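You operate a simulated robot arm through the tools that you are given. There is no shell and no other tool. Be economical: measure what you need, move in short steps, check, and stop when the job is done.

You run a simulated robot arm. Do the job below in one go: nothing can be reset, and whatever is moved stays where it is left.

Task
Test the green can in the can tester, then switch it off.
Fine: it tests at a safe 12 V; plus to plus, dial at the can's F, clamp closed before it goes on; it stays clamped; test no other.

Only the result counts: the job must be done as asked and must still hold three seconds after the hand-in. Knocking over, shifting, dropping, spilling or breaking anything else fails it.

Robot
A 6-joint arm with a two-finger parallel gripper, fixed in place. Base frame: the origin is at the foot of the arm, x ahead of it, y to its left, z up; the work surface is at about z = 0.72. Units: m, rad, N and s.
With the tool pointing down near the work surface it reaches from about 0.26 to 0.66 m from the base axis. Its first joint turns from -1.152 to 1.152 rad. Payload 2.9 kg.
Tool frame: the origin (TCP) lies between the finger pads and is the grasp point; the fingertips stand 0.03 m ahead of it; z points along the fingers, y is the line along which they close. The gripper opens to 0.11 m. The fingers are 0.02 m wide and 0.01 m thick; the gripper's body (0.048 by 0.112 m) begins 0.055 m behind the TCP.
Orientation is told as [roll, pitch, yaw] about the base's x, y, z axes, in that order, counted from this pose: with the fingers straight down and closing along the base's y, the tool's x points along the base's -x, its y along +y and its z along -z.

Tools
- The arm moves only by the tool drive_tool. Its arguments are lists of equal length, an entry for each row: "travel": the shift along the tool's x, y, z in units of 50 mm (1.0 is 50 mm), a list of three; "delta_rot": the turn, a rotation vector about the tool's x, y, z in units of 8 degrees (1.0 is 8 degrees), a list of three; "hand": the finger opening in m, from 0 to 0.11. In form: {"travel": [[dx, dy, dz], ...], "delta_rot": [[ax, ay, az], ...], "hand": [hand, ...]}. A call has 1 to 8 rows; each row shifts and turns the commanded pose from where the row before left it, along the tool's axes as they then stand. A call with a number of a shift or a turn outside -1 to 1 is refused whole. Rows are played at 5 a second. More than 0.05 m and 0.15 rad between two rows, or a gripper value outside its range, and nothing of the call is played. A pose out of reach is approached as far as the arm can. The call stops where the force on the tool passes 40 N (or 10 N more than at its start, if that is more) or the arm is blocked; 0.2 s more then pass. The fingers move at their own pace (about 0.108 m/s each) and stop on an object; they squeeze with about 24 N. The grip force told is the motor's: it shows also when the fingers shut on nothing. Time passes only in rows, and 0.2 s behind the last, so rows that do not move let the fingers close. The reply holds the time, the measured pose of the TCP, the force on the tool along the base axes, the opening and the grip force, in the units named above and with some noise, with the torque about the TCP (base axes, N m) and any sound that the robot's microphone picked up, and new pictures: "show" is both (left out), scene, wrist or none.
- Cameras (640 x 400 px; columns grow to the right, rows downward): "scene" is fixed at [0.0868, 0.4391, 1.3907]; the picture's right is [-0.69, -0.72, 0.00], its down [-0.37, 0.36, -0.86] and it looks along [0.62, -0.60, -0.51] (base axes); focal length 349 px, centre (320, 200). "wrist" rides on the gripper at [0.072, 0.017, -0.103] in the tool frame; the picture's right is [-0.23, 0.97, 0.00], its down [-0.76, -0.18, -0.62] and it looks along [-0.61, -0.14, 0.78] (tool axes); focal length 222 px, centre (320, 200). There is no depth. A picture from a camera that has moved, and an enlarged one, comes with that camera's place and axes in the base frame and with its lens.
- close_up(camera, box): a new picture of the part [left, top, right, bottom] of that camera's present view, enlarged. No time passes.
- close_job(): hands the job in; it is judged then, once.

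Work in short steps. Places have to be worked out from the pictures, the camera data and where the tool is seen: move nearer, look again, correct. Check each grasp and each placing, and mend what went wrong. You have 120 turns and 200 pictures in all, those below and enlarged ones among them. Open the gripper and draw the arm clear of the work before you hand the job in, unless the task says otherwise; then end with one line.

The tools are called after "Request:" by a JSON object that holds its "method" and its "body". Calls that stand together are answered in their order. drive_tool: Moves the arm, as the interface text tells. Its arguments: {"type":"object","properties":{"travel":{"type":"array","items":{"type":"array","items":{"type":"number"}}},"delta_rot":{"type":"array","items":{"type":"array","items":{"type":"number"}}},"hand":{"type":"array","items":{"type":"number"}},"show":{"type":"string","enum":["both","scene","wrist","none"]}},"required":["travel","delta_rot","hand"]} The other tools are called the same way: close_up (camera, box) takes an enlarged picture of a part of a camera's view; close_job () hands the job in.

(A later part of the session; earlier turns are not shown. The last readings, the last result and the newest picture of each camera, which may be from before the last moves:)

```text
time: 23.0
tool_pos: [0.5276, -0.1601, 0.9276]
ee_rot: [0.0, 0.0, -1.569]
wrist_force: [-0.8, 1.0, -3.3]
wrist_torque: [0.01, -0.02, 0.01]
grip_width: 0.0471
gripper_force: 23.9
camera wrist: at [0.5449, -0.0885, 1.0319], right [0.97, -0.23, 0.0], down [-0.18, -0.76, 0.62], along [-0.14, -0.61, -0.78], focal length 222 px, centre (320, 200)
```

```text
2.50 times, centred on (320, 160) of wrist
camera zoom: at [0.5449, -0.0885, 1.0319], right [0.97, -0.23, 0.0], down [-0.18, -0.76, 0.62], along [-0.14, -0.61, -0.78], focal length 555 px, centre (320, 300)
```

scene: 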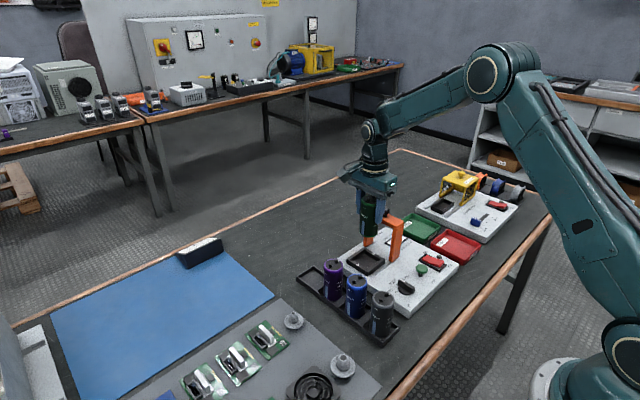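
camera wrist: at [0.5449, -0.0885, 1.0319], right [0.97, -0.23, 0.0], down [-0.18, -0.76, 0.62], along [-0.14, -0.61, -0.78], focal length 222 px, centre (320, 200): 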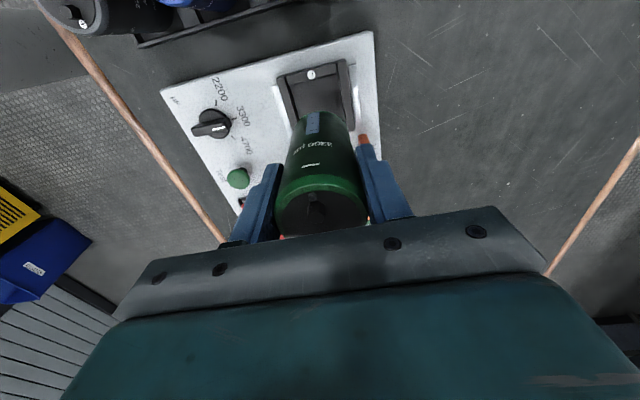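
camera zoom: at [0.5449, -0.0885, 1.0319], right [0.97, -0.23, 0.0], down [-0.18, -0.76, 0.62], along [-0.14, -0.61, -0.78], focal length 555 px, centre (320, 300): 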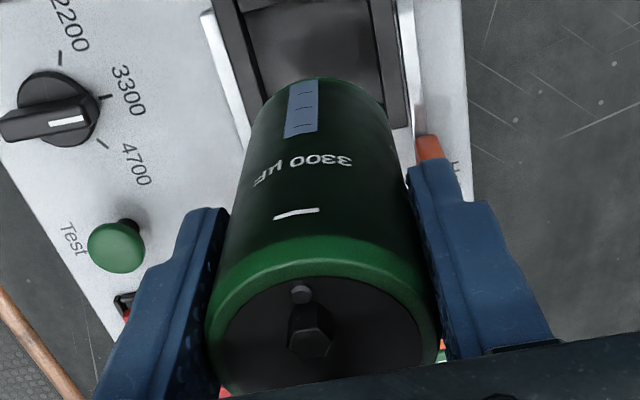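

Can hangs over the nest, aligned within a few mm. I lower until its bottom is just above the nest rails and compare.

Request:
{"method": "drive_tool", "body": {"travel": [[0, 0, 0.4], [0, 0, 0.4], [0, 0, 0.4], [0, 0, 0.4], [0, 0, 0]], "delta_rot": [[0, 0, 0], [0, 0, 0], [0, 0, 0], [0, 0, 0], [0, 0, 0]], "hand": [0.03, 0.03, 0.03, 0.03, 0.03], "show": "none"}}

Request:
{"method": "close_up", "body": {"camera": "scene", "box": [330, 210, 420, 290]}}

Request:
{"method": "close_up", "body": {"camera": "wrist", "box": [230, 60, 410, 200]}}

```text
time: 24.2
tool_pos: [0.5267, -0.1606, 0.8496]
ee_rot: [0.001, 0.001, -1.57]
wrist_force: [-0.3, 0.0, -2.4]
wrist_torque: [-0.01, 0.01, -0.03]
grip_width: 0.047
gripper_force: 23.8
```

```text
5.00 times, centred on (375, 250) of scene
camera zoom: at [0.0868, 0.4391, 1.3907], right [-0.69, -0.72, 0.0], down [-0.37, 0.36, -0.86], along [0.62, -0.6, -0.51], focal length 1744 px, centre (45, -50)
```

zoom: 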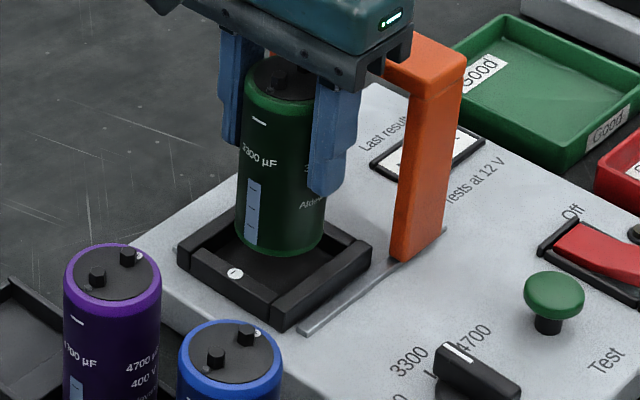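

```text
2.86 times, centred on (320, 130) of wrist
camera zoom: at [0.5441, -0.0892, 0.9533], right [0.97, -0.23, 0.0], down [-0.18, -0.76, 0.62], along [-0.14, -0.61, -0.78], focal length 635 px, centre (320, 400)
```

zoom: 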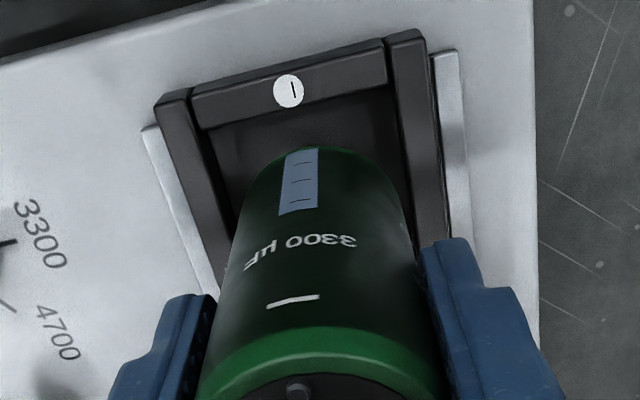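

Both views suggest the can should go ~1 mm in +x and +1.5 mm in +y. I correct and lower slowly, watching for contact.

Request:
{"method": "drive_tool", "body": {"travel": [[0.03, 0.024, 0], [0, 0, 0.1], [0, 0, 0.1], [0, 0, 0.1], [0, 0, 0]], "delta_rot": [[0, 0, 0], [0, 0, 0], [0, 0, 0], [0, 0, 0], [0, 0, 0]], "hand": [0.03, 0.03, 0.03, 0.03, 0.03], "show": "none"}}

Request:
{"method": "close_up", "body": {"camera": "scene", "box": [330, 210, 420, 290]}}

Request:
{"method": "close_up", "body": {"camera": "wrist", "box": [230, 60, 410, 200]}}

```text
time: 25.4
tool_pos: [0.529, -0.1576, 0.8348]
ee_rot: [0.001, -0.001, -1.567]
wrist_force: [-0.5, -0.1, -3.0]
wrist_torque: [-0.01, 0.02, -0.01]
grip_width: 0.0468
gripper_force: 24.0
```

```text
5.00 times, centred on (375, 250) of scene
camera zoom: at [0.0868, 0.4391, 1.3907], right [-0.69, -0.72, 0.0], down [-0.37, 0.36, -0.86], along [0.62, -0.6, -0.51], focal length 1744 px, centre (45, -50)
```

zoom: 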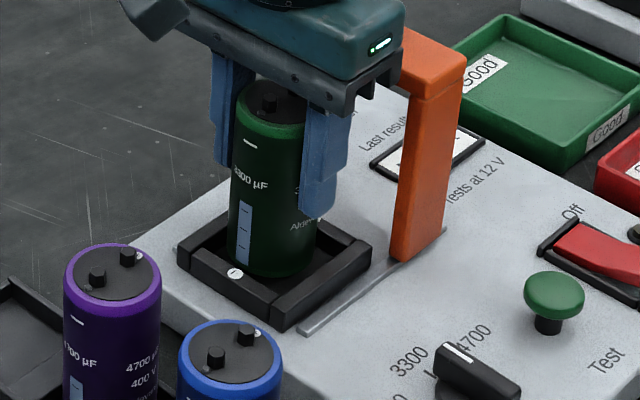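

```text
2.86 times, centred on (320, 130) of wrist
camera zoom: at [0.5466, -0.0867, 0.9388], right [0.97, -0.23, 0.0], down [-0.18, -0.76, 0.62], along [-0.14, -0.61, -0.78], focal length 635 px, centre (320, 400)
```

zoom: 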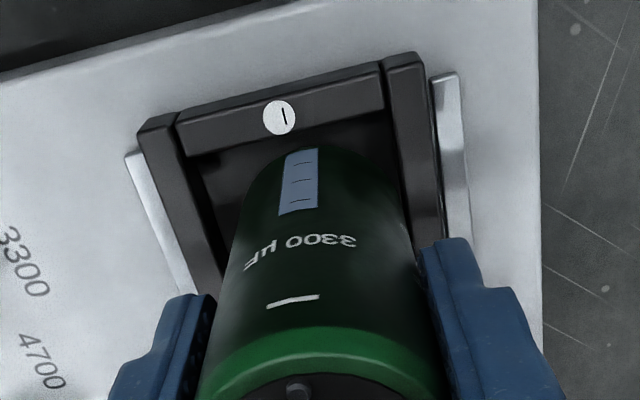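

Gaps look ~6 mm on the -x side versus 2.6 mm on +x, and ~6 mm toward the minus rail; I shift -1.5 mm in x and +1.7 mm in y, then lower further.

Request:
{"method": "drive_tool", "body": {"travel": [[0.035, -0.03, 0], [0, 0, 0.06], [0, 0, 0.06], [0, 0, 0.06], [0, 0, 0.06], [0, 0, 0]], "delta_rot": [[0, 0, 0], [0, 0, 0], [0, 0, 0], [0, 0, 0], [0, 0, 0], [0, 0, 0]], "hand": [0.03, 0.03, 0.03, 0.03, 0.03, 0.03], "show": "none"}}

Request:
{"method": "close_up", "body": {"camera": "scene", "box": [330, 210, 420, 290]}}

Request:
{"method": "close_up", "body": {"camera": "wrist", "box": [230, 60, 410, 200]}}

```text
time: 26.8
tool_pos: [0.5275, -0.1572, 0.824]
ee_rot: [0.006, 0.0, -1.57]
wrist_force: [0.7, -1.8, 20.4]
wrist_torque: [-0.08, 0.42, 0.0]
grip_width: 0.0469
gripper_force: 24.5
```

```text
5.00 times, centred on (375, 250) of scene
camera zoom: at [0.0865, 0.4392, 1.3907], right [-0.69, -0.72, 0.0], down [-0.37, 0.36, -0.86], along [0.62, -0.6, -0.51], focal length 1744 px, centre (45, -50)
```

zoom: 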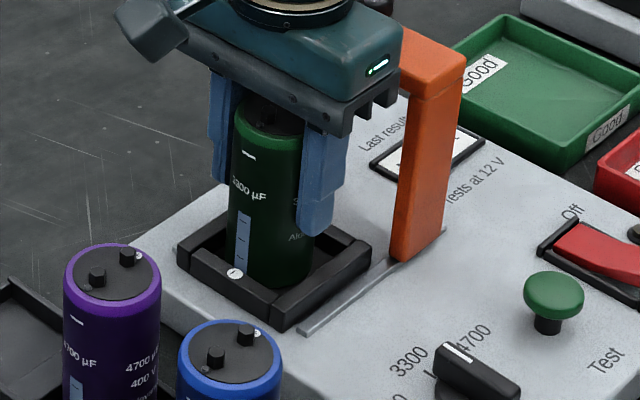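

```text
2.86 times, centred on (320, 130) of wrist
camera zoom: at [0.5454, -0.0854, 0.9279], right [0.97, -0.23, 0.01], down [-0.18, -0.76, 0.62], along [-0.14, -0.61, -0.78], focal length 635 px, centre (320, 400)
```

zoom: 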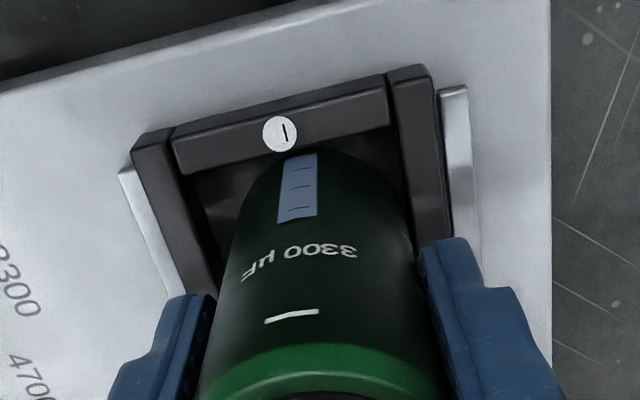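

Contact at 20 N. I need to tell floor from rail, so I zoom in on the foot of the can from both views.

Request:
{"method": "close_up", "body": {"camera": "wrist", "box": [265, 80, 365, 150]}}

Request:
{"method": "close_up", "body": {"camera": "scene", "box": [350, 235, 410, 280]}}

```text
5.71 times, centred on (315, 115) of wrist
camera zoom: at [0.5454, -0.0854, 0.9279], right [0.97, -0.23, 0.01], down [-0.18, -0.76, 0.62], along [-0.14, -0.61, -0.78], focal length 1269 px, centre (349, 686)
```

zoom: 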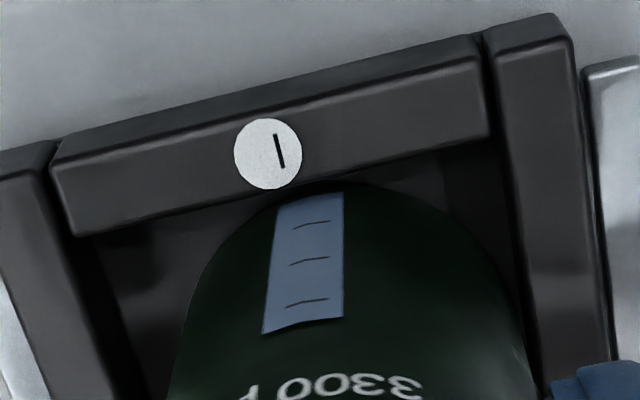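

```text
8.89 times, centred on (380, 258) of scene
camera zoom: at [0.0865, 0.4392, 1.3907], right [-0.69, -0.72, 0.0], down [-0.37, 0.36, -0.86], along [0.62, -0.6, -0.51], focal length 3101 px, centre (-213, -311)
```

zoom: 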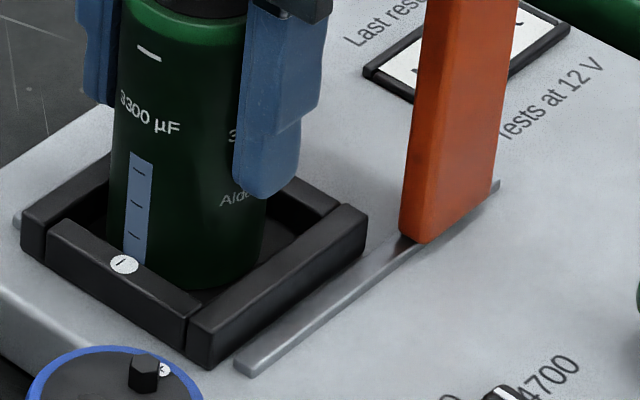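

The minus rail occludes the can's foot, so it is inside the nest and standing on the floor. I relieve the push and open slightly.

Request:
{"method": "drive_tool", "body": {"travel": [[0, 0, -0.012], [0, 0, 0], [0, 0, 0], [0, 0, 0]], "delta_rot": [[0, 0, 0], [0, 0, 0], [0, 0, 0], [0, 0, 0]], "hand": [0.03, 0.058, 0.058, 0.058], "show": "none"}}

Request:
{"method": "close_up", "body": {"camera": "scene", "box": [340, 210, 420, 280]}}

```text
time: 27.8
tool_pos: [0.5279, -0.1559, 0.8234]
ee_rot: [0.001, 0.0, -1.569]
wrist_force: [-0.5, -0.7, 0.8]
wrist_torque: [0.01, 0.01, 0.0]
grip_width: 0.0578
gripper_force: 0.0
```

```text
5.71 times, centred on (380, 245) of scene
camera zoom: at [0.0868, 0.4391, 1.3907], right [-0.69, -0.72, 0.0], down [-0.37, 0.36, -0.86], along [0.62, -0.6, -0.51], focal length 1993 px, centre (-23, -57)
```

zoom: 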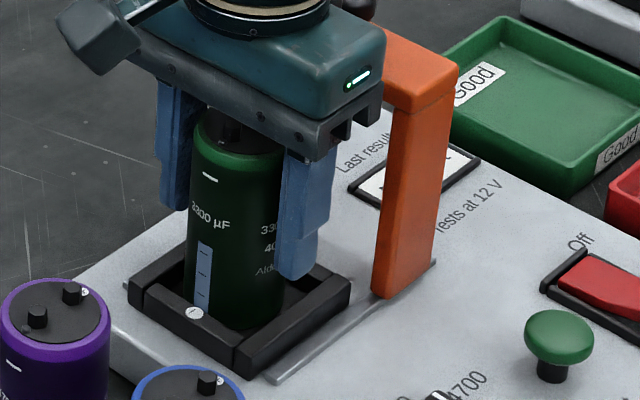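

Released; can stands upright in the nest. I raise straight up and look at the clamp.

Request:
{"method": "drive_tool", "body": {"travel": [[0, 0, -0.4], [0, 0, -0.7], [0, 0, -0.7], [0, 0, -0.8], [0.5, 0, 0], [0, 0, 0]], "delta_rot": [[0, 0, 0], [0, 0, 0], [0, 0, 0], [0, 0, 0], [0, 0, 0], [0, 0, 0]], "hand": [0.058, 0.058, 0.058, 0.058, 0.058, 0.058]}}

Request:
{"method": "close_up", "body": {"camera": "scene", "box": [330, 190, 450, 290]}}

Request:
{"method": "close_up", "body": {"camera": "wrist", "box": [220, 40, 420, 220]}}

```text
time: 29.2
tool_pos: [0.5262, -0.1306, 0.9551]
ee_rot: [-0.001, -0.001, -1.569]
wrist_force: [-0.7, 0.0, -0.2]
wrist_torque: [0.02, 0.01, -0.03]
grip_width: 0.0581
gripper_force: 0.0
camera wrist: at [0.5437, -0.0587, 1.0582], right [0.97, -0.23, 0.0], down [-0.18, -0.76, 0.62], along [-0.14, -0.61, -0.78], focal length 222 px, centre (320, 200)
```

scene: 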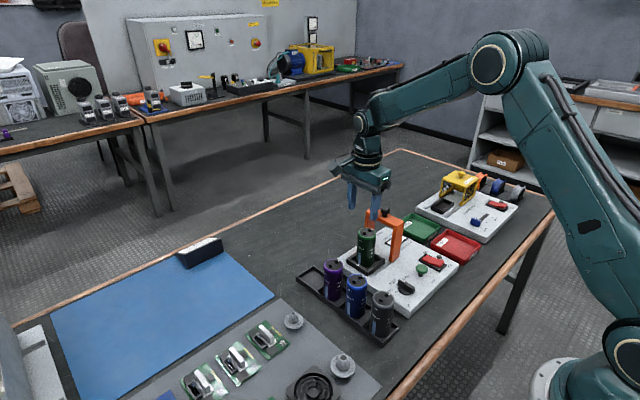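
wrist: 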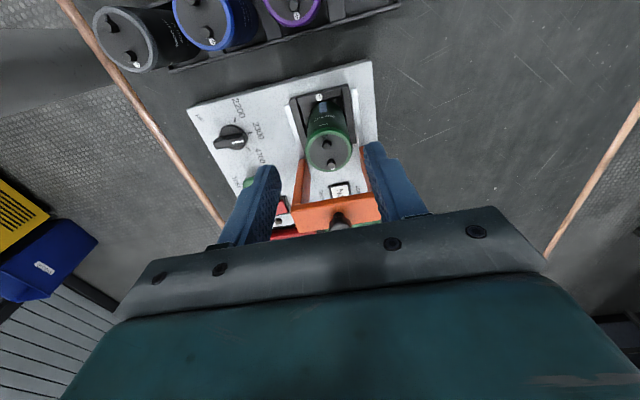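

```text
4.00 times, centred on (390, 240) of scene
camera zoom: at [0.0868, 0.4391, 1.3907], right [-0.69, -0.72, 0.0], down [-0.37, 0.36, -0.86], along [0.62, -0.6, -0.51], focal length 1395 px, centre (40, 40)
```

zoom: 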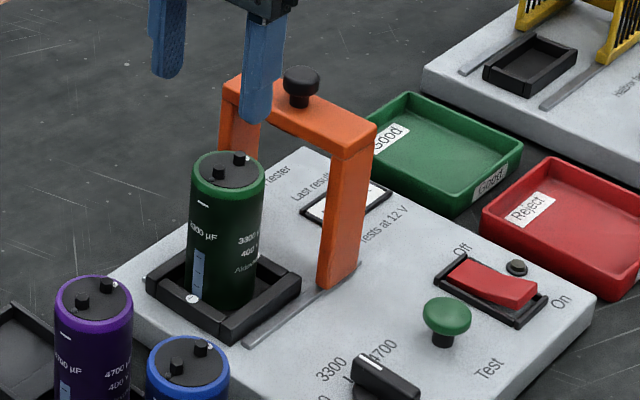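

```text
2.22 times, centred on (320, 130) of wrist
camera zoom: at [0.5437, -0.0587, 1.0582], right [0.97, -0.23, 0.0], down [-0.18, -0.76, 0.62], along [-0.14, -0.61, -0.78], focal length 494 px, centre (320, 356)
```

zoom: 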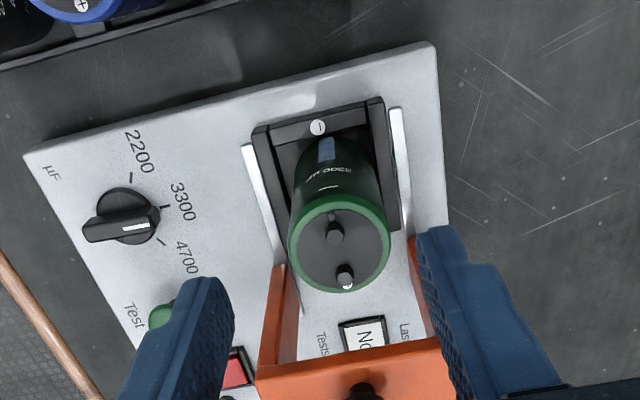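

Next the clamp knob, at about (0.525,-0.222,0.90). I move above it at this height.

Request:
{"method": "drive_tool", "body": {"travel": [[-0.6, 0, -0.1], [-0.6, 0, 0], [-0.63, 0, 0], [0, 0, 0]], "delta_rot": [[0, 0, 0], [0, 0, 0], [0, 0, 0], [0, 0, 0]], "hand": [0.05, 0.05, 0.05, 0.05], "show": "none"}}

Request:
{"method": "close_up", "body": {"camera": "wrist", "box": [220, 70, 420, 220]}}

Request:
{"method": "close_up", "body": {"camera": "scene", "box": [340, 170, 440, 260]}}

```text
time: 30.2
tool_pos: [0.5266, -0.222, 0.9593]
ee_rot: [0.0, -0.001, -1.569]
wrist_force: [-0.9, -0.1, -0.1]
wrist_torque: [-0.01, 0.02, 0.0]
grip_width: 0.0502
gripper_force: 0.0
```

```text
2.67 times, centred on (320, 145) of wrist
camera zoom: at [0.5445, -0.1513, 1.0633], right [0.97, -0.23, 0.0], down [-0.18, -0.76, 0.62], along [-0.14, -0.61, -0.78], focal length 592 px, centre (320, 347)
```

zoom: 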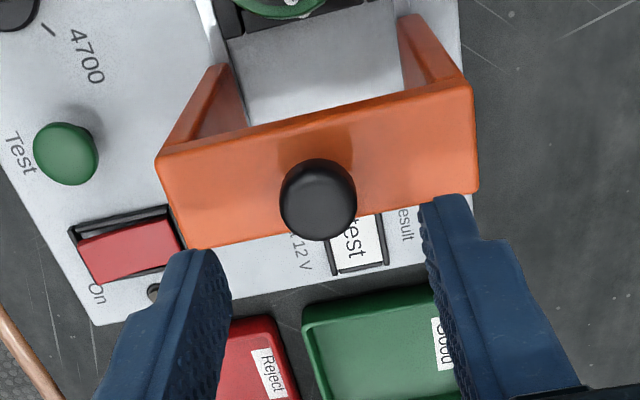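

```text
4.44 times, centred on (390, 215) of scene
camera zoom: at [0.0868, 0.4391, 1.3907], right [-0.69, -0.72, 0.0], down [-0.37, 0.36, -0.86], along [0.62, -0.6, -0.51], focal length 1550 px, centre (9, 133)
```

zoom: 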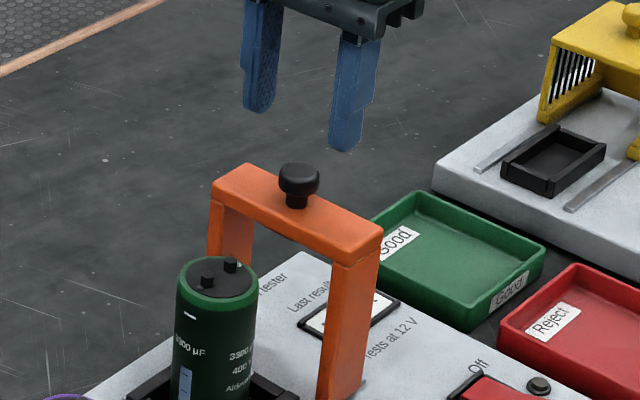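

Knob at ≈(0.5277,-0.2225), Ø22 mm, about 20 mm tall above the bar. I descend around it and close.

Request:
{"method": "drive_tool", "body": {"travel": [[0, 0.02, 0.3], [0, 0, 0.3], [0, 0, 0.2], [0, 0, 0], [0, 0, 0], [0, 0, 0]], "delta_rot": [[0, 0, 0], [0, 0, 0], [0, 0, 0], [0, 0, 0], [0, 0, 0], [0, 0, 0]], "hand": [0.042, 0.042, 0.042, 0.01, 0.01, 0.01], "show": "none"}}

Request:
{"method": "close_up", "body": {"camera": "wrist", "box": [220, 70, 420, 220]}}

Request:
{"method": "close_up", "body": {"camera": "scene", "box": [340, 190, 440, 280]}}

```text
time: 31.6
tool_pos: [0.5248, -0.2219, 0.9188]
ee_rot: [-0.008, 0.002, -1.572]
wrist_force: [-28.3, 2.6, 6.0]
wrist_torque: [-0.27, 0.28, -0.16]
grip_width: 0.0235
gripper_force: 45.5
```

```text
2.67 times, centred on (320, 145) of wrist
camera zoom: at [0.5443, -0.1513, 1.0219], right [0.97, -0.23, -0.01], down [-0.17, -0.76, 0.62], along [-0.15, -0.6, -0.78], focal length 592 px, centre (320, 347)
```

zoom: 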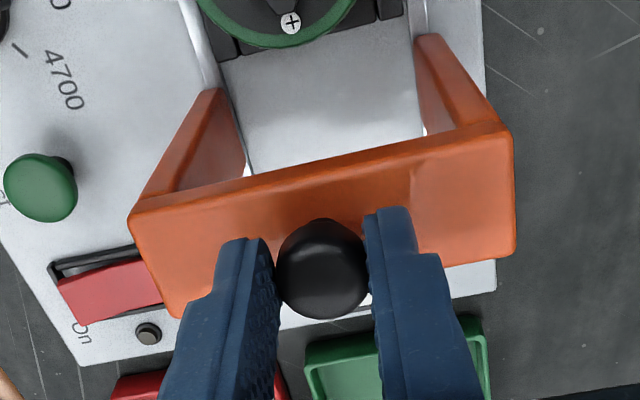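

```text
4.44 times, centred on (390, 235) of scene
camera zoom: at [0.086, 0.4392, 1.3907], right [-0.69, -0.72, 0.0], down [-0.37, 0.36, -0.86], along [0.62, -0.6, -0.51], focal length 1550 px, centre (9, 44)
```

zoom: 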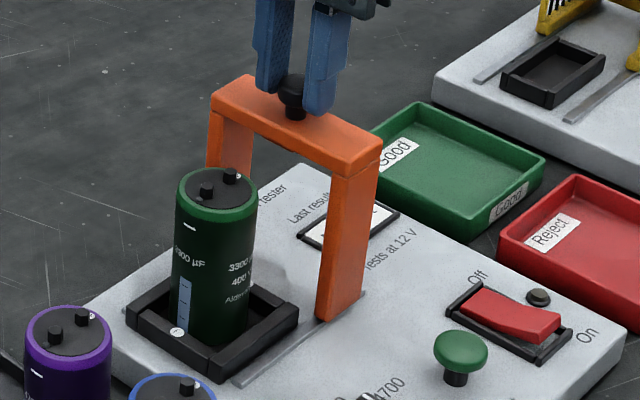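

Gripped but with 28 N side load toward -x; I ease 1.5 mm that way and start sliding the clamp +y.

Request:
{"method": "drive_tool", "body": {"travel": [[0, -0.03, -0.01], [0, 0, 0], [0.1, 0, 0], [0.1, 0, 0], [0.1, 0, 0], [0.1, 0, 0], [0, 0, 0]], "delta_rot": [[0, 0, 0], [0, 0, 0], [0, 0, 0], [0, 0, 0], [0, 0, 0], [0, 0, 0], [0, 0, 0]], "hand": [0.01, 0.01, 0.01, 0.01, 0.01, 0.01, 0.01]}}

```text
time: 33.2
tool_pos: [0.5243, -0.2006, 0.9175]
ee_rot: [-0.003, 0.001, -1.57]
wrist_force: [-18.7, 0.5, -7.1]
wrist_torque: [0.04, 0.24, -0.18]
grip_width: 0.0234
gripper_force: 45.2
camera wrist: at [0.5435, -0.1303, 1.0219], right [0.97, -0.23, 0.0], down [-0.17, -0.76, 0.62], along [-0.14, -0.61, -0.78], focal length 222 px, centre (320, 200)
```

scene: 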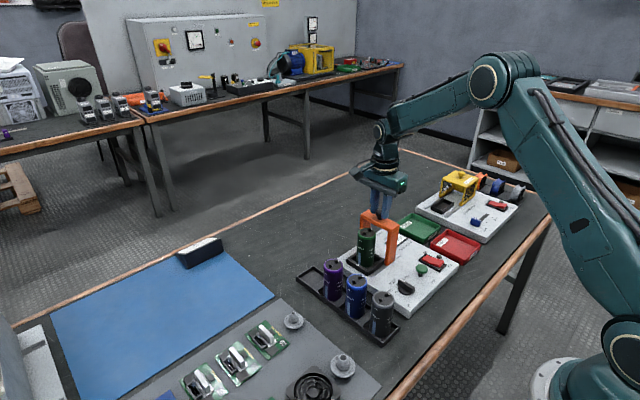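
wrist: 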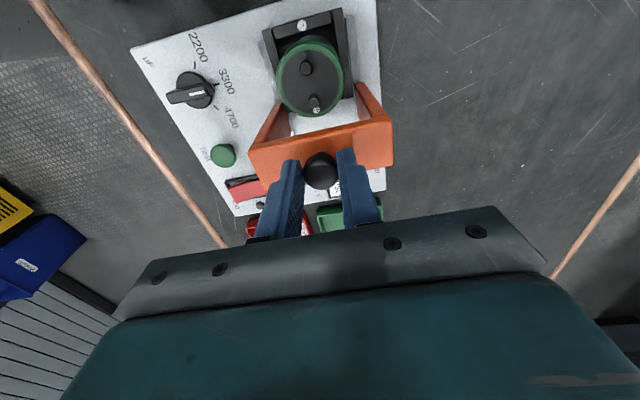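

The clamp slides. I ease another 1 mm in -x and keep sliding.

Request:
{"method": "drive_tool", "body": {"travel": [[0, -0.025, 0.01], [0.1, 0, 0], [0.1, 0, 0], [0.1, 0, 0], [0.1, 0, 0], [0.1, 0, 0], [0, 0, 0]], "delta_rot": [[0, 0, 0], [0, 0, 0], [0, 0, 0], [0, 0, 0], [0, 0, 0], [0, 0, 0], [0, 0, 0]], "hand": [0.01, 0.01, 0.01, 0.01, 0.01, 0.01, 0.01], "show": "none"}}

Request:
{"method": "close_up", "body": {"camera": "scene", "box": [340, 190, 440, 280]}}

Request:
{"method": "close_up", "body": {"camera": "wrist", "box": [220, 70, 420, 220]}}

```text
time: 34.8
tool_pos: [0.5256, -0.1763, 0.918]
ee_rot: [0.003, 0.001, -1.569]
wrist_force: [-4.6, -0.6, -1.9]
wrist_torque: [-0.15, 0.39, -0.01]
grip_width: 0.0235
gripper_force: 45.5
```

```text
4.44 times, centred on (390, 235) of scene
camera zoom: at [0.0867, 0.4391, 1.3907], right [-0.69, -0.72, 0.0], down [-0.37, 0.36, -0.86], along [0.62, -0.6, -0.51], focal length 1550 px, centre (9, 44)
```

zoom: 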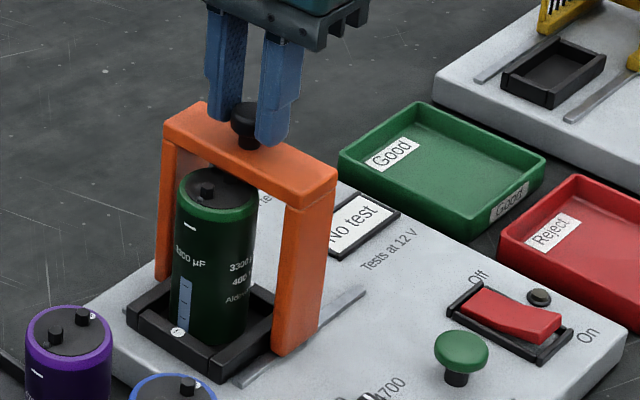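

```text
2.67 times, centred on (320, 145) of wrist
camera zoom: at [0.5429, -0.1058, 1.0219], right [0.97, -0.23, 0.0], down [-0.18, -0.76, 0.62], along [-0.14, -0.61, -0.78], focal length 592 px, centre (320, 347)
```

zoom: 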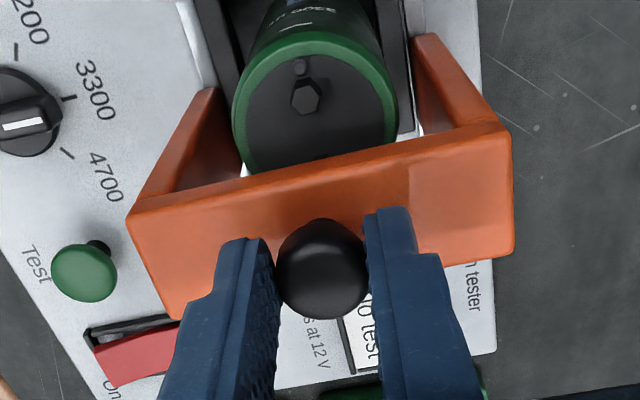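

It clears the can's top. I slide on in small steps until it reaches its end over the can.

Request:
{"method": "drive_tool", "body": {"travel": [[0.08, 0, 0], [0.08, 0, 0], [0.08, 0, 0], [0.08, 0, 0], [0.06, 0, 0], [0.06, 0, 0], [0, 0, 0]], "delta_rot": [[0, 0, 0], [0, 0, 0], [0, 0, 0], [0, 0, 0], [0, 0, 0], [0, 0, 0], [0, 0, 0]], "hand": [0.01, 0.01, 0.01, 0.01, 0.01, 0.01, 0.01], "show": "none"}}

Request:
{"method": "close_up", "body": {"camera": "scene", "box": [340, 190, 440, 280]}}

Request:
{"method": "close_up", "body": {"camera": "wrist", "box": [220, 70, 420, 220]}}

```text
time: 36.4
tool_pos: [0.525, -0.1554, 0.9179]
ee_rot: [-0.001, 0.0, -1.571]
wrist_force: [-2.9, -7.5, 8.0]
wrist_torque: [0.06, 0.36, 0.12]
grip_width: 0.0237
gripper_force: 44.8
```

```text
4.44 times, centred on (390, 235) of scene
camera zoom: at [0.0866, 0.439, 1.3907], right [-0.69, -0.72, 0.0], down [-0.37, 0.36, -0.86], along [0.62, -0.6, -0.51], focal length 1550 px, centre (9, 44)
```

zoom: 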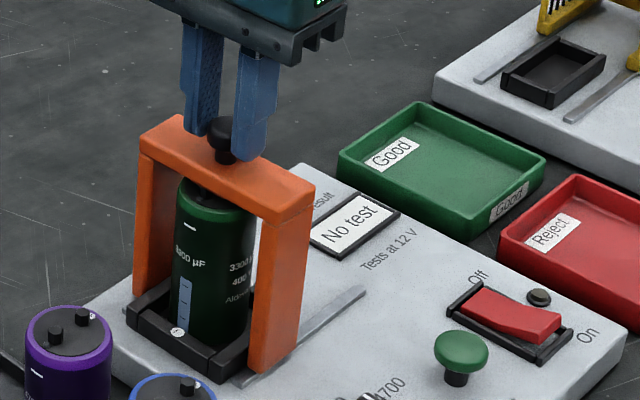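

```text
2.67 times, centred on (320, 145) of wrist
camera zoom: at [0.5432, -0.0848, 1.0219], right [0.97, -0.23, 0.0], down [-0.18, -0.76, 0.62], along [-0.14, -0.61, -0.78], focal length 592 px, centre (320, 347)
```

zoom: 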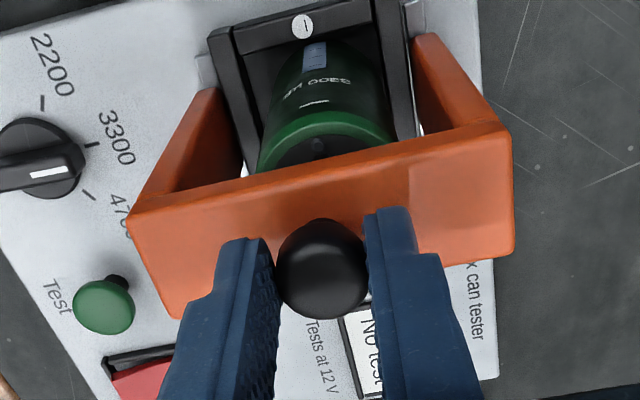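

Resistance of ~7 N appears; I push a little further to confirm it is the end stop.

Request:
{"method": "drive_tool", "body": {"travel": [[0.04, 0, 0], [0.04, 0, 0], [0.04, 0, 0], [0, 0, 0]], "delta_rot": [[0, 0, 0], [0, 0, 0], [0, 0, 0], [0, 0, 0]], "hand": [0.01, 0.01, 0.01, 0.01], "show": "none"}}

```text
time: 37.4
tool_pos: [0.5248, -0.1556, 0.919]
ee_rot: [0.001, -0.005, -1.583]
wrist_force: [5.0, -37.5, -4.6]
wrist_torque: [-0.81, 0.08, -0.06]
grip_width: 0.0236
gripper_force: 44.8
```

End stop confirmed (37 N, no movement). I relax the push, open and rise.

Request:
{"method": "drive_tool", "body": {"travel": [[-0.1, 0, 0], [0, 0, 0], [0, 0, 0], [0, 0, 0], [0, 0, -0.5], [0, 0, -0.8], [0, 0, 0]], "delta_rot": [[0, 0, 0], [0, 0, 0], [0, 0, 0], [0, 0, 0], [0, 0, 0], [0, 0, 0], [0, 0, 0]], "hand": [0.01, 0.01, 0.045, 0.045, 0.045, 0.045, 0.045]}}

Request:
{"method": "close_up", "body": {"camera": "scene", "box": [340, 190, 480, 310]}}

Request:
{"method": "close_up", "body": {"camera": "wrist", "box": [180, 30, 420, 220]}}

```text
time: 39.0
tool_pos: [0.5234, -0.1546, 0.9818]
ee_rot: [0.001, -0.002, -1.571]
wrist_force: [0.3, 0.4, -0.4]
wrist_torque: [0.03, -0.02, 0.01]
grip_width: 0.0449
gripper_force: 0.2
camera wrist: at [0.5415, -0.0844, 1.0856], right [0.97, -0.23, 0.0], down [-0.18, -0.76, 0.62], along [-0.14, -0.61, -0.78], focal length 222 px, centre (320, 200)
```

scene: 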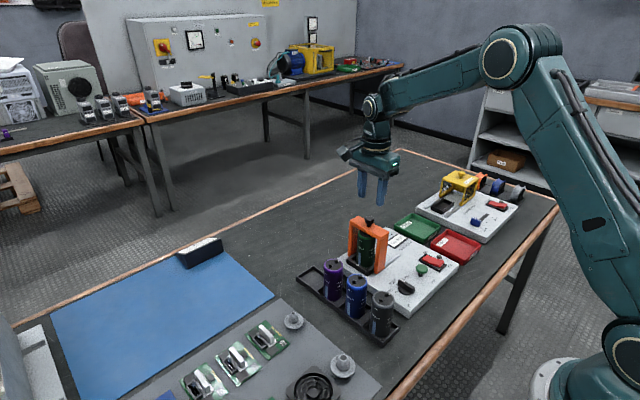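
wrist: 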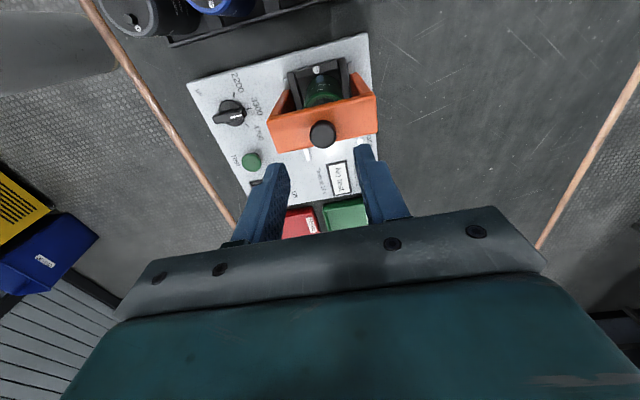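

```text
3.33 times, centred on (410, 250) of scene
camera zoom: at [0.0868, 0.4391, 1.3907], right [-0.69, -0.72, 0.0], down [-0.37, 0.36, -0.86], along [0.62, -0.6, -0.51], focal length 1163 px, centre (20, 33)
```

zoom: 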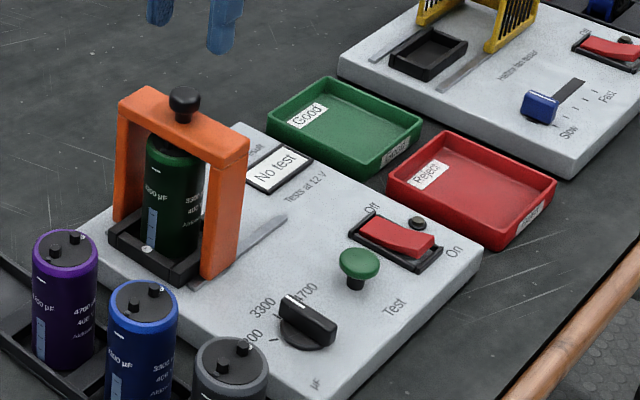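

```text
2.11 times, centred on (300, 125) of wrist
camera zoom: at [0.5415, -0.0844, 1.0856], right [0.97, -0.23, 0.0], down [-0.18, -0.76, 0.62], along [-0.14, -0.61, -0.78], focal length 468 px, centre (362, 358)
```

zoom: 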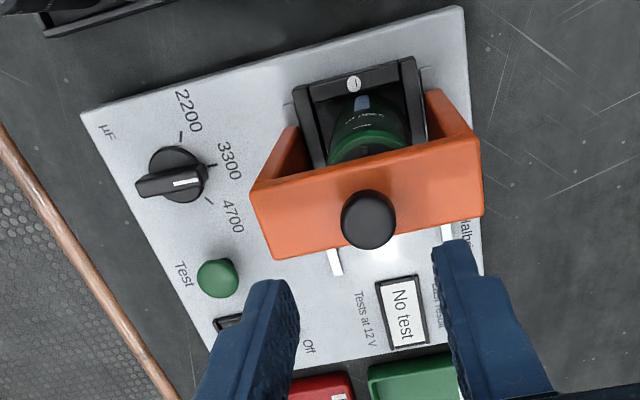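

Clamp is closed on the can, dial at 3300. Switch centre ≈ (0.397,-0.290) with "On" toward -x, Test button ≈ (0.394,-0.225). I move with closed fingers over the On end.

Request:
{"method": "drive_tool", "body": {"travel": [[-0.542, -0.57, 0], [-0.542, -0.57, 0], [-0.542, -0.57, 0], [-0.542, -0.57, 0], [-0.542, -0.57, 0], [0, 0, 0.8], [0, 0, 0.8], [0, 0, 0.6]], "delta_rot": [[0, 0, 0], [0, 0, 0], [0, 0, 0], [0, 0, 0], [0, 0, 0], [0, 0, 0], [0, 0, 0], [0, 0, 0]], "hand": [0, 0, 0, 0, 0, 0, 0, 0]}}

Request:
{"method": "close_up", "body": {"camera": "wrist", "box": [220, 60, 420, 220]}}

Request:
{"method": "close_up", "body": {"camera": "scene", "box": [380, 200, 480, 290]}}

```text
time: 40.8
tool_pos: [0.3826, -0.2894, 0.8725]
ee_rot: [-0.001, 0.0, -1.57]
wrist_force: [-0.5, 0.1, 0.8]
wrist_torque: [0.01, 0.0, 0.0]
grip_width: 0.0
gripper_force: 23.5
camera wrist: at [0.4005, -0.2185, 0.9759], right [0.97, -0.23, 0.0], down [-0.18, -0.76, 0.62], along [-0.14, -0.61, -0.78], focal length 222 px, centre (320, 200)
```

scene: 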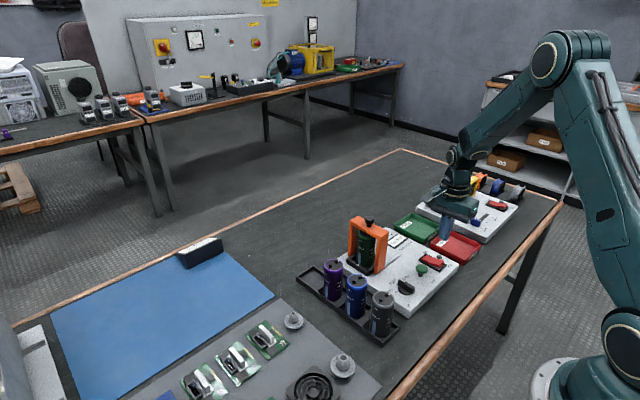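
wrist: 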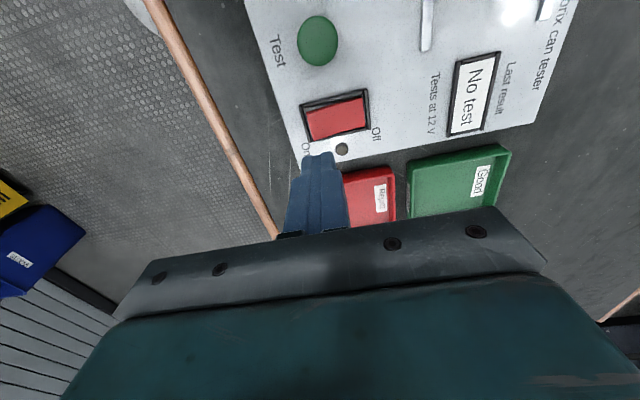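

```text
2.50 times, centred on (320, 140) of wrist
camera zoom: at [0.4005, -0.2185, 0.9759], right [0.97, -0.23, 0.0], down [-0.18, -0.76, 0.62], along [-0.14, -0.61, -0.78], focal length 555 px, centre (320, 350)
```

zoom: 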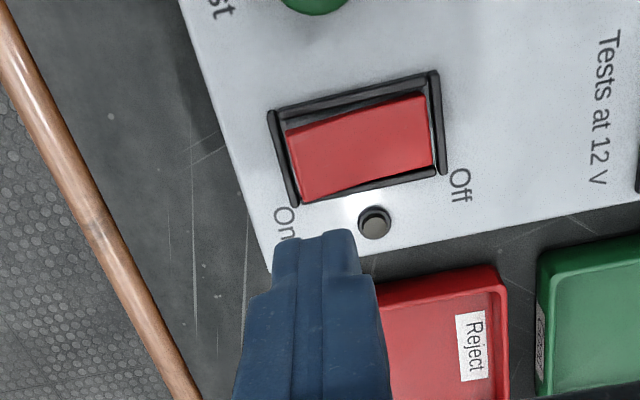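

```text
4.44 times, centred on (430, 245) of scene
camera zoom: at [0.0868, 0.4391, 1.3907], right [-0.69, -0.72, 0.0], down [-0.37, 0.36, -0.86], along [0.62, -0.6, -0.51], focal length 1550 px, centre (-169, 0)
```

zoom: 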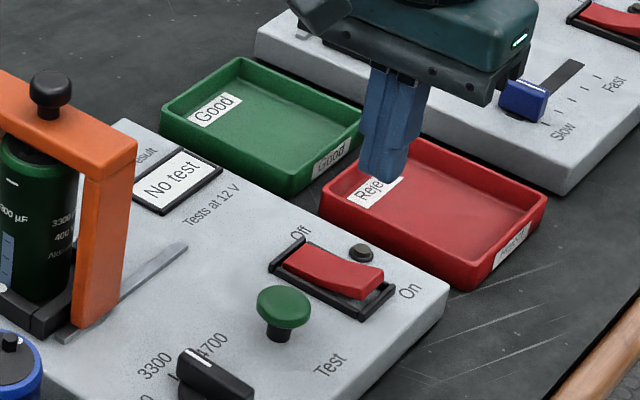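

Tool is at (0.382,-0.290), rocker's On end at x 0.375–0.39: aligned. I descend to just above, then press in small steps.

Request:
{"method": "drive_tool", "body": {"travel": [[0, 0, 0.5], [0, 0, 0.5], [0, 0, 0.1], [0, 0, 0.06], [0, 0, 0.06], [0, 0, 0]], "delta_rot": [[0, 0, 0], [0, 0, 0], [0, 0, 0], [0, 0, 0], [0, 0, 0], [0, 0, 0]], "hand": [0, 0, 0, 0, 0, 0], "show": "none"}}

Request:
{"method": "close_up", "body": {"camera": "scene", "box": [380, 200, 480, 290]}}

```text
time: 42.2
tool_pos: [0.3825, -0.2889, 0.8123]
ee_rot: [0.0, 0.0, -1.569]
wrist_force: [-0.1, 0.1, -0.4]
wrist_torque: [-0.02, -0.02, -0.02]
grip_width: 0.0001
gripper_force: 23.5
```

```text
4.44 times, centred on (430, 245) of scene
camera zoom: at [0.0868, 0.4391, 1.3907], right [-0.69, -0.72, 0.0], down [-0.37, 0.36, -0.86], along [0.62, -0.6, -0.51], focal length 1550 px, centre (-169, 0)
```

zoom: 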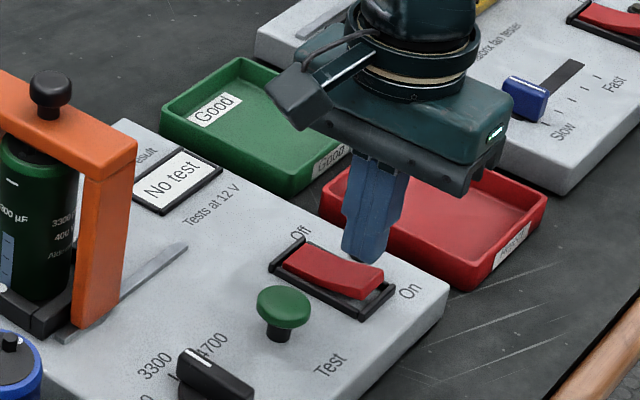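

Request:
{"method": "drive_tool", "body": {"travel": [[0, 0, 0.05], [0, 0, 0.05], [0, 0, 0.05], [0, 0, 0.05], [0, 0, 0]], "delta_rot": [[0, 0, 0], [0, 0, 0], [0, 0, 0], [0, 0, 0], [0, 0, 0]], "hand": [0, 0, 0, 0, 0], "show": "none"}}

Request:
{"method": "close_up", "body": {"camera": "scene", "box": [380, 200, 480, 290]}}

```text
time: 43.4
tool_pos: [0.3839, -0.2894, 0.8025]
ee_rot: [-0.001, -0.001, -1.569]
wrist_force: [-0.7, 0.2, -0.4]
wrist_torque: [0.02, -0.03, 0.02]
grip_width: 0.0002
gripper_force: 24.0
```

```text
4.44 times, centred on (430, 245) of scene
camera zoom: at [0.0868, 0.4391, 1.3907], right [-0.69, -0.72, 0.0], down [-0.37, 0.36, -0.86], along [0.62, -0.6, -0.51], focal length 1550 px, centre (-169, 0)
```

zoom: 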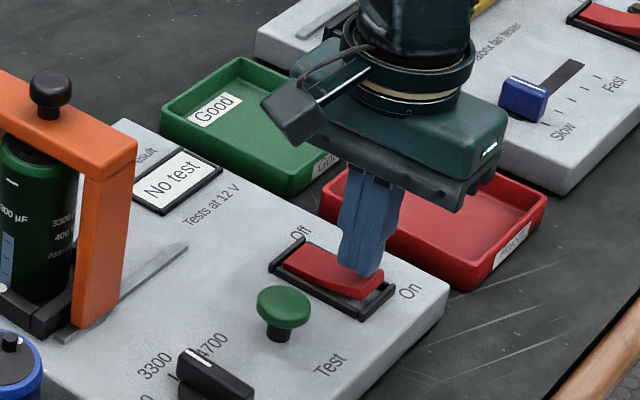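

Request:
{"method": "drive_tool", "body": {"travel": [[0, 0, 0.05], [0, 0, 0.05], [0, 0, 0.05], [0, 0, 0.05], [0, 0, 0]], "delta_rot": [[0, 0, 0], [0, 0, 0], [0, 0, 0], [0, 0, 0], [0, 0, 0]], "hand": [0, 0, 0, 0, 0], "show": "none"}}

Request:
{"method": "close_up", "body": {"camera": "scene", "box": [380, 200, 480, 290]}}

```text
time: 44.6
tool_pos: [0.3823, -0.2898, 0.7926]
ee_rot: [0.0, 0.0, -1.569]
wrist_force: [-2.5, -0.8, 5.6]
wrist_torque: [0.03, 0.03, 0.0]
grip_width: 0.0
gripper_force: 23.9
```

```text
4.44 times, centred on (430, 245) of scene
camera zoom: at [0.0866, 0.4392, 1.3907], right [-0.69, -0.72, 0.0], down [-0.37, 0.36, -0.86], along [0.62, -0.6, -0.51], focal length 1550 px, centre (-169, 0)
```

zoom: 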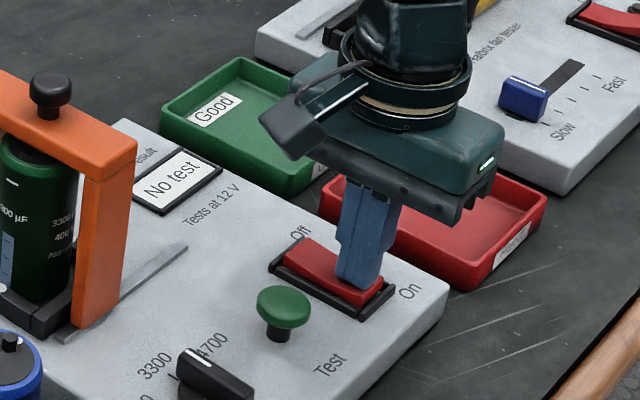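

The rocker is tilting under the tips (5.6 N). I press a bit more to latch it, then lift and look at the lamp.

Request:
{"method": "drive_tool", "body": {"travel": [[0, 0, 0.04], [0, 0, 0.04], [0, 0, 0], [0, 0, -0.5], [0, 0, -0.6], [0, 0, 0]], "delta_rot": [[0, 0, 0], [0, 0, 0], [0, 0, 0], [0, 0, 0], [0, 0, 0], [0, 0, 0]], "hand": [0, 0, 0, 0, 0, 0], "show": "none"}}

Request:
{"method": "close_up", "body": {"camera": "scene", "box": [350, 200, 480, 300]}}

Request:
{"method": "close_up", "body": {"camera": "wrist", "box": [180, 0, 460, 220]}}

```text
time: 45.3
tool_pos: [0.3822, -0.2909, 0.7911]
ee_rot: [-0.001, 0.003, -1.57]
wrist_force: [-6.0, 1.6, 8.6]
wrist_torque: [0.06, 0.09, 0.01]
grip_width: 0.0001
gripper_force: 24.4
heard: click
stopped in row 3: the force on the tool passed its limit at 42 N (the readings are from after the stop); the commanded pose is now the measured one
```

```text
4.00 times, centred on (415, 250) of scene
camera zoom: at [0.0866, 0.4392, 1.3906], right [-0.69, -0.72, 0.0], down [-0.37, 0.36, -0.86], along [0.62, -0.6, -0.51], focal length 1395 px, centre (-60, 0)
```

zoom: 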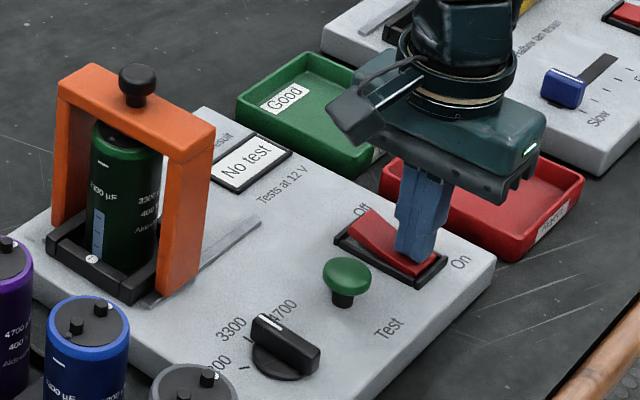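

```text
1.82 times, centred on (320, 110) of wrist
camera zoom: at [0.4005, -0.2193, 0.8948], right [0.97, -0.23, 0.0], down [-0.18, -0.76, 0.62], along [-0.14, -0.61, -0.78], focal length 404 px, centre (320, 364)
```

zoom: 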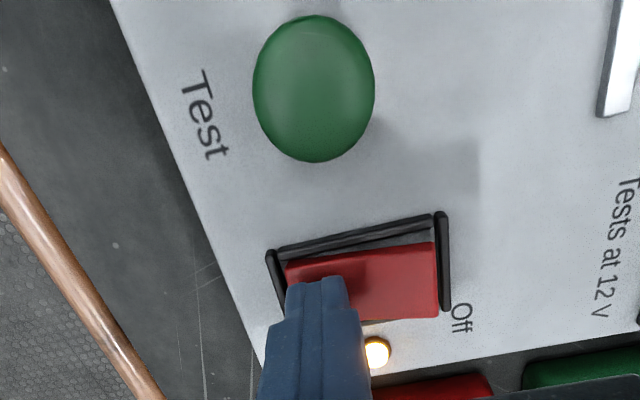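

Click heard, lamp lit: it is on. I rise and move over the Test button at ≈(0.395,-0.226).

Request:
{"method": "drive_tool", "body": {"travel": [[0, 0, -0.5], [0, 0, -0.6], [0.65, 0.13, 0], [0.65, 0.13, 0], [0, 0, 0]], "delta_rot": [[0, 0, 0], [0, 0, 0], [0, 0, 0], [0, 0, 0], [0, 0, 0]], "hand": [0, 0, 0, 0, 0], "show": "none"}}

Request:
{"method": "close_up", "body": {"camera": "scene", "box": [350, 200, 480, 300]}}

Request:
{"method": "close_up", "body": {"camera": "wrist", "box": [220, 60, 420, 220]}}

```text
time: 46.5
tool_pos: [0.3966, -0.2279, 0.8466]
ee_rot: [-0.002, 0.001, -1.57]
wrist_force: [0.2, -0.4, 0.4]
wrist_torque: [0.01, 0.04, -0.02]
grip_width: 0.0
gripper_force: 24.7
```

```text
4.00 times, centred on (415, 250) of scene
camera zoom: at [0.0868, 0.4391, 1.3907], right [-0.69, -0.72, 0.0], down [-0.37, 0.36, -0.86], along [0.62, -0.6, -0.51], focal length 1395 px, centre (-60, 0)
```

zoom: 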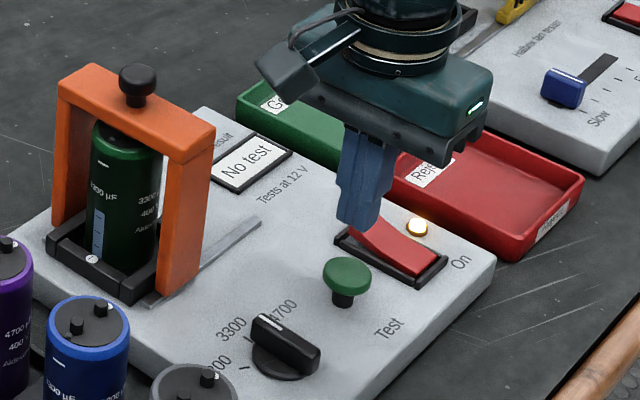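

```text
2.50 times, centred on (320, 140) of wrist
camera zoom: at [0.4146, -0.1568, 0.9487], right [0.97, -0.23, 0.0], down [-0.18, -0.76, 0.62], along [-0.14, -0.61, -0.78], focal length 555 px, centre (320, 350)
```

zoom: 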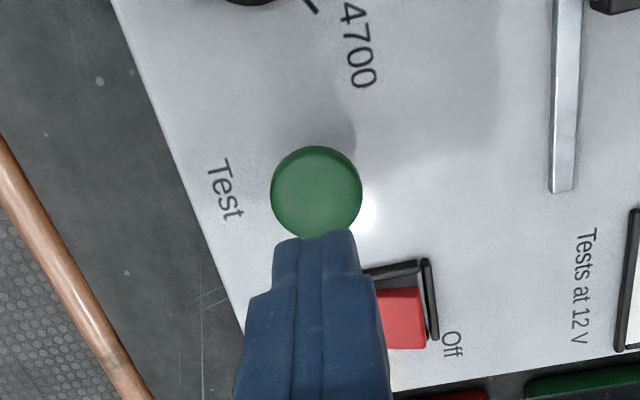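

Button top centre ≈(0.397,-0.225). I shift 2 mm +y and descend onto it in small steps.

Request:
{"method": "drive_tool", "body": {"travel": [[0.05, 0, 0.3], [0, 0, 0.2], [0, 0, 0.05], [0, 0, 0.05], [0, 0, 0.05], [0, 0, 0.05], [0, 0, 0]], "delta_rot": [[0, 0, 0], [0, 0, 0], [0, 0, 0], [0, 0, 0], [0, 0, 0], [0, 0, 0], [0, 0, 0]], "hand": [0, 0, 0, 0, 0, 0, 0], "show": "none"}}

Request:
{"method": "close_up", "body": {"camera": "scene", "box": [350, 200, 480, 300]}}

```text
time: 48.1
tool_pos: [0.3941, -0.2226, 0.811]
ee_rot: [-0.002, 0.0, -1.57]
wrist_force: [0.4, -1.1, 0.9]
wrist_torque: [0.0, 0.02, -0.02]
grip_width: 0.0
gripper_force: 23.8
```

```text
4.00 times, centred on (415, 250) of scene
camera zoom: at [0.0868, 0.4391, 1.3907], right [-0.69, -0.72, 0.0], down [-0.37, 0.36, -0.86], along [0.62, -0.6, -0.51], focal length 1395 px, centre (-60, 0)
```

zoom: 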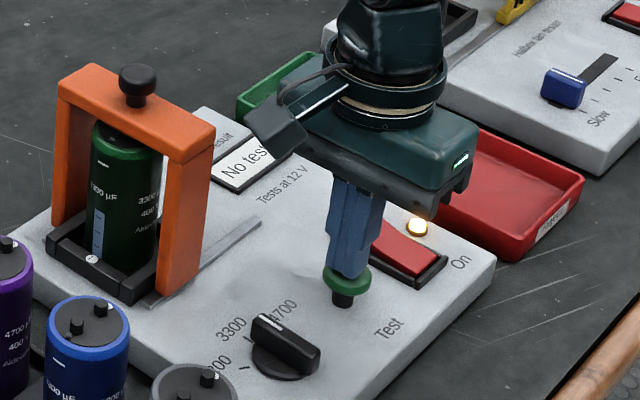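

Tips are right at the button cap; I press further in small steps.

Request:
{"method": "drive_tool", "body": {"travel": [[0, 0, 0.05], [0, 0, 0.05], [0, 0, 0.05], [0, 0, 0.05], [0, 0, 0]], "delta_rot": [[0, 0, 0], [0, 0, 0], [0, 0, 0], [0, 0, 0], [0, 0, 0]], "hand": [0, 0, 0, 0, 0], "show": "none"}}

Request:
{"method": "close_up", "body": {"camera": "scene", "box": [350, 200, 480, 300]}}

```text
time: 49.3
tool_pos: [0.3968, -0.2242, 0.8008]
ee_rot: [-0.001, 0.0, -1.57]
wrist_force: [-0.8, -1.2, 2.2]
wrist_torque: [-0.08, -0.01, -0.01]
grip_width: 0.0
gripper_force: 23.5
```

```text
4.00 times, centred on (415, 250) of scene
camera zoom: at [0.0868, 0.4391, 1.3907], right [-0.69, -0.72, 0.0], down [-0.37, 0.36, -0.86], along [0.62, -0.6, -0.51], focal length 1395 px, centre (-60, 0)
```

zoom: 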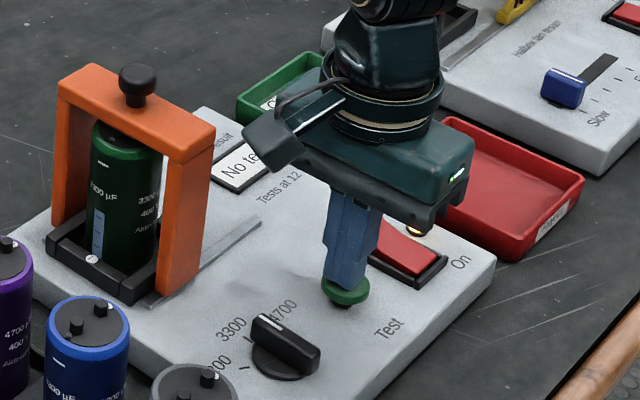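

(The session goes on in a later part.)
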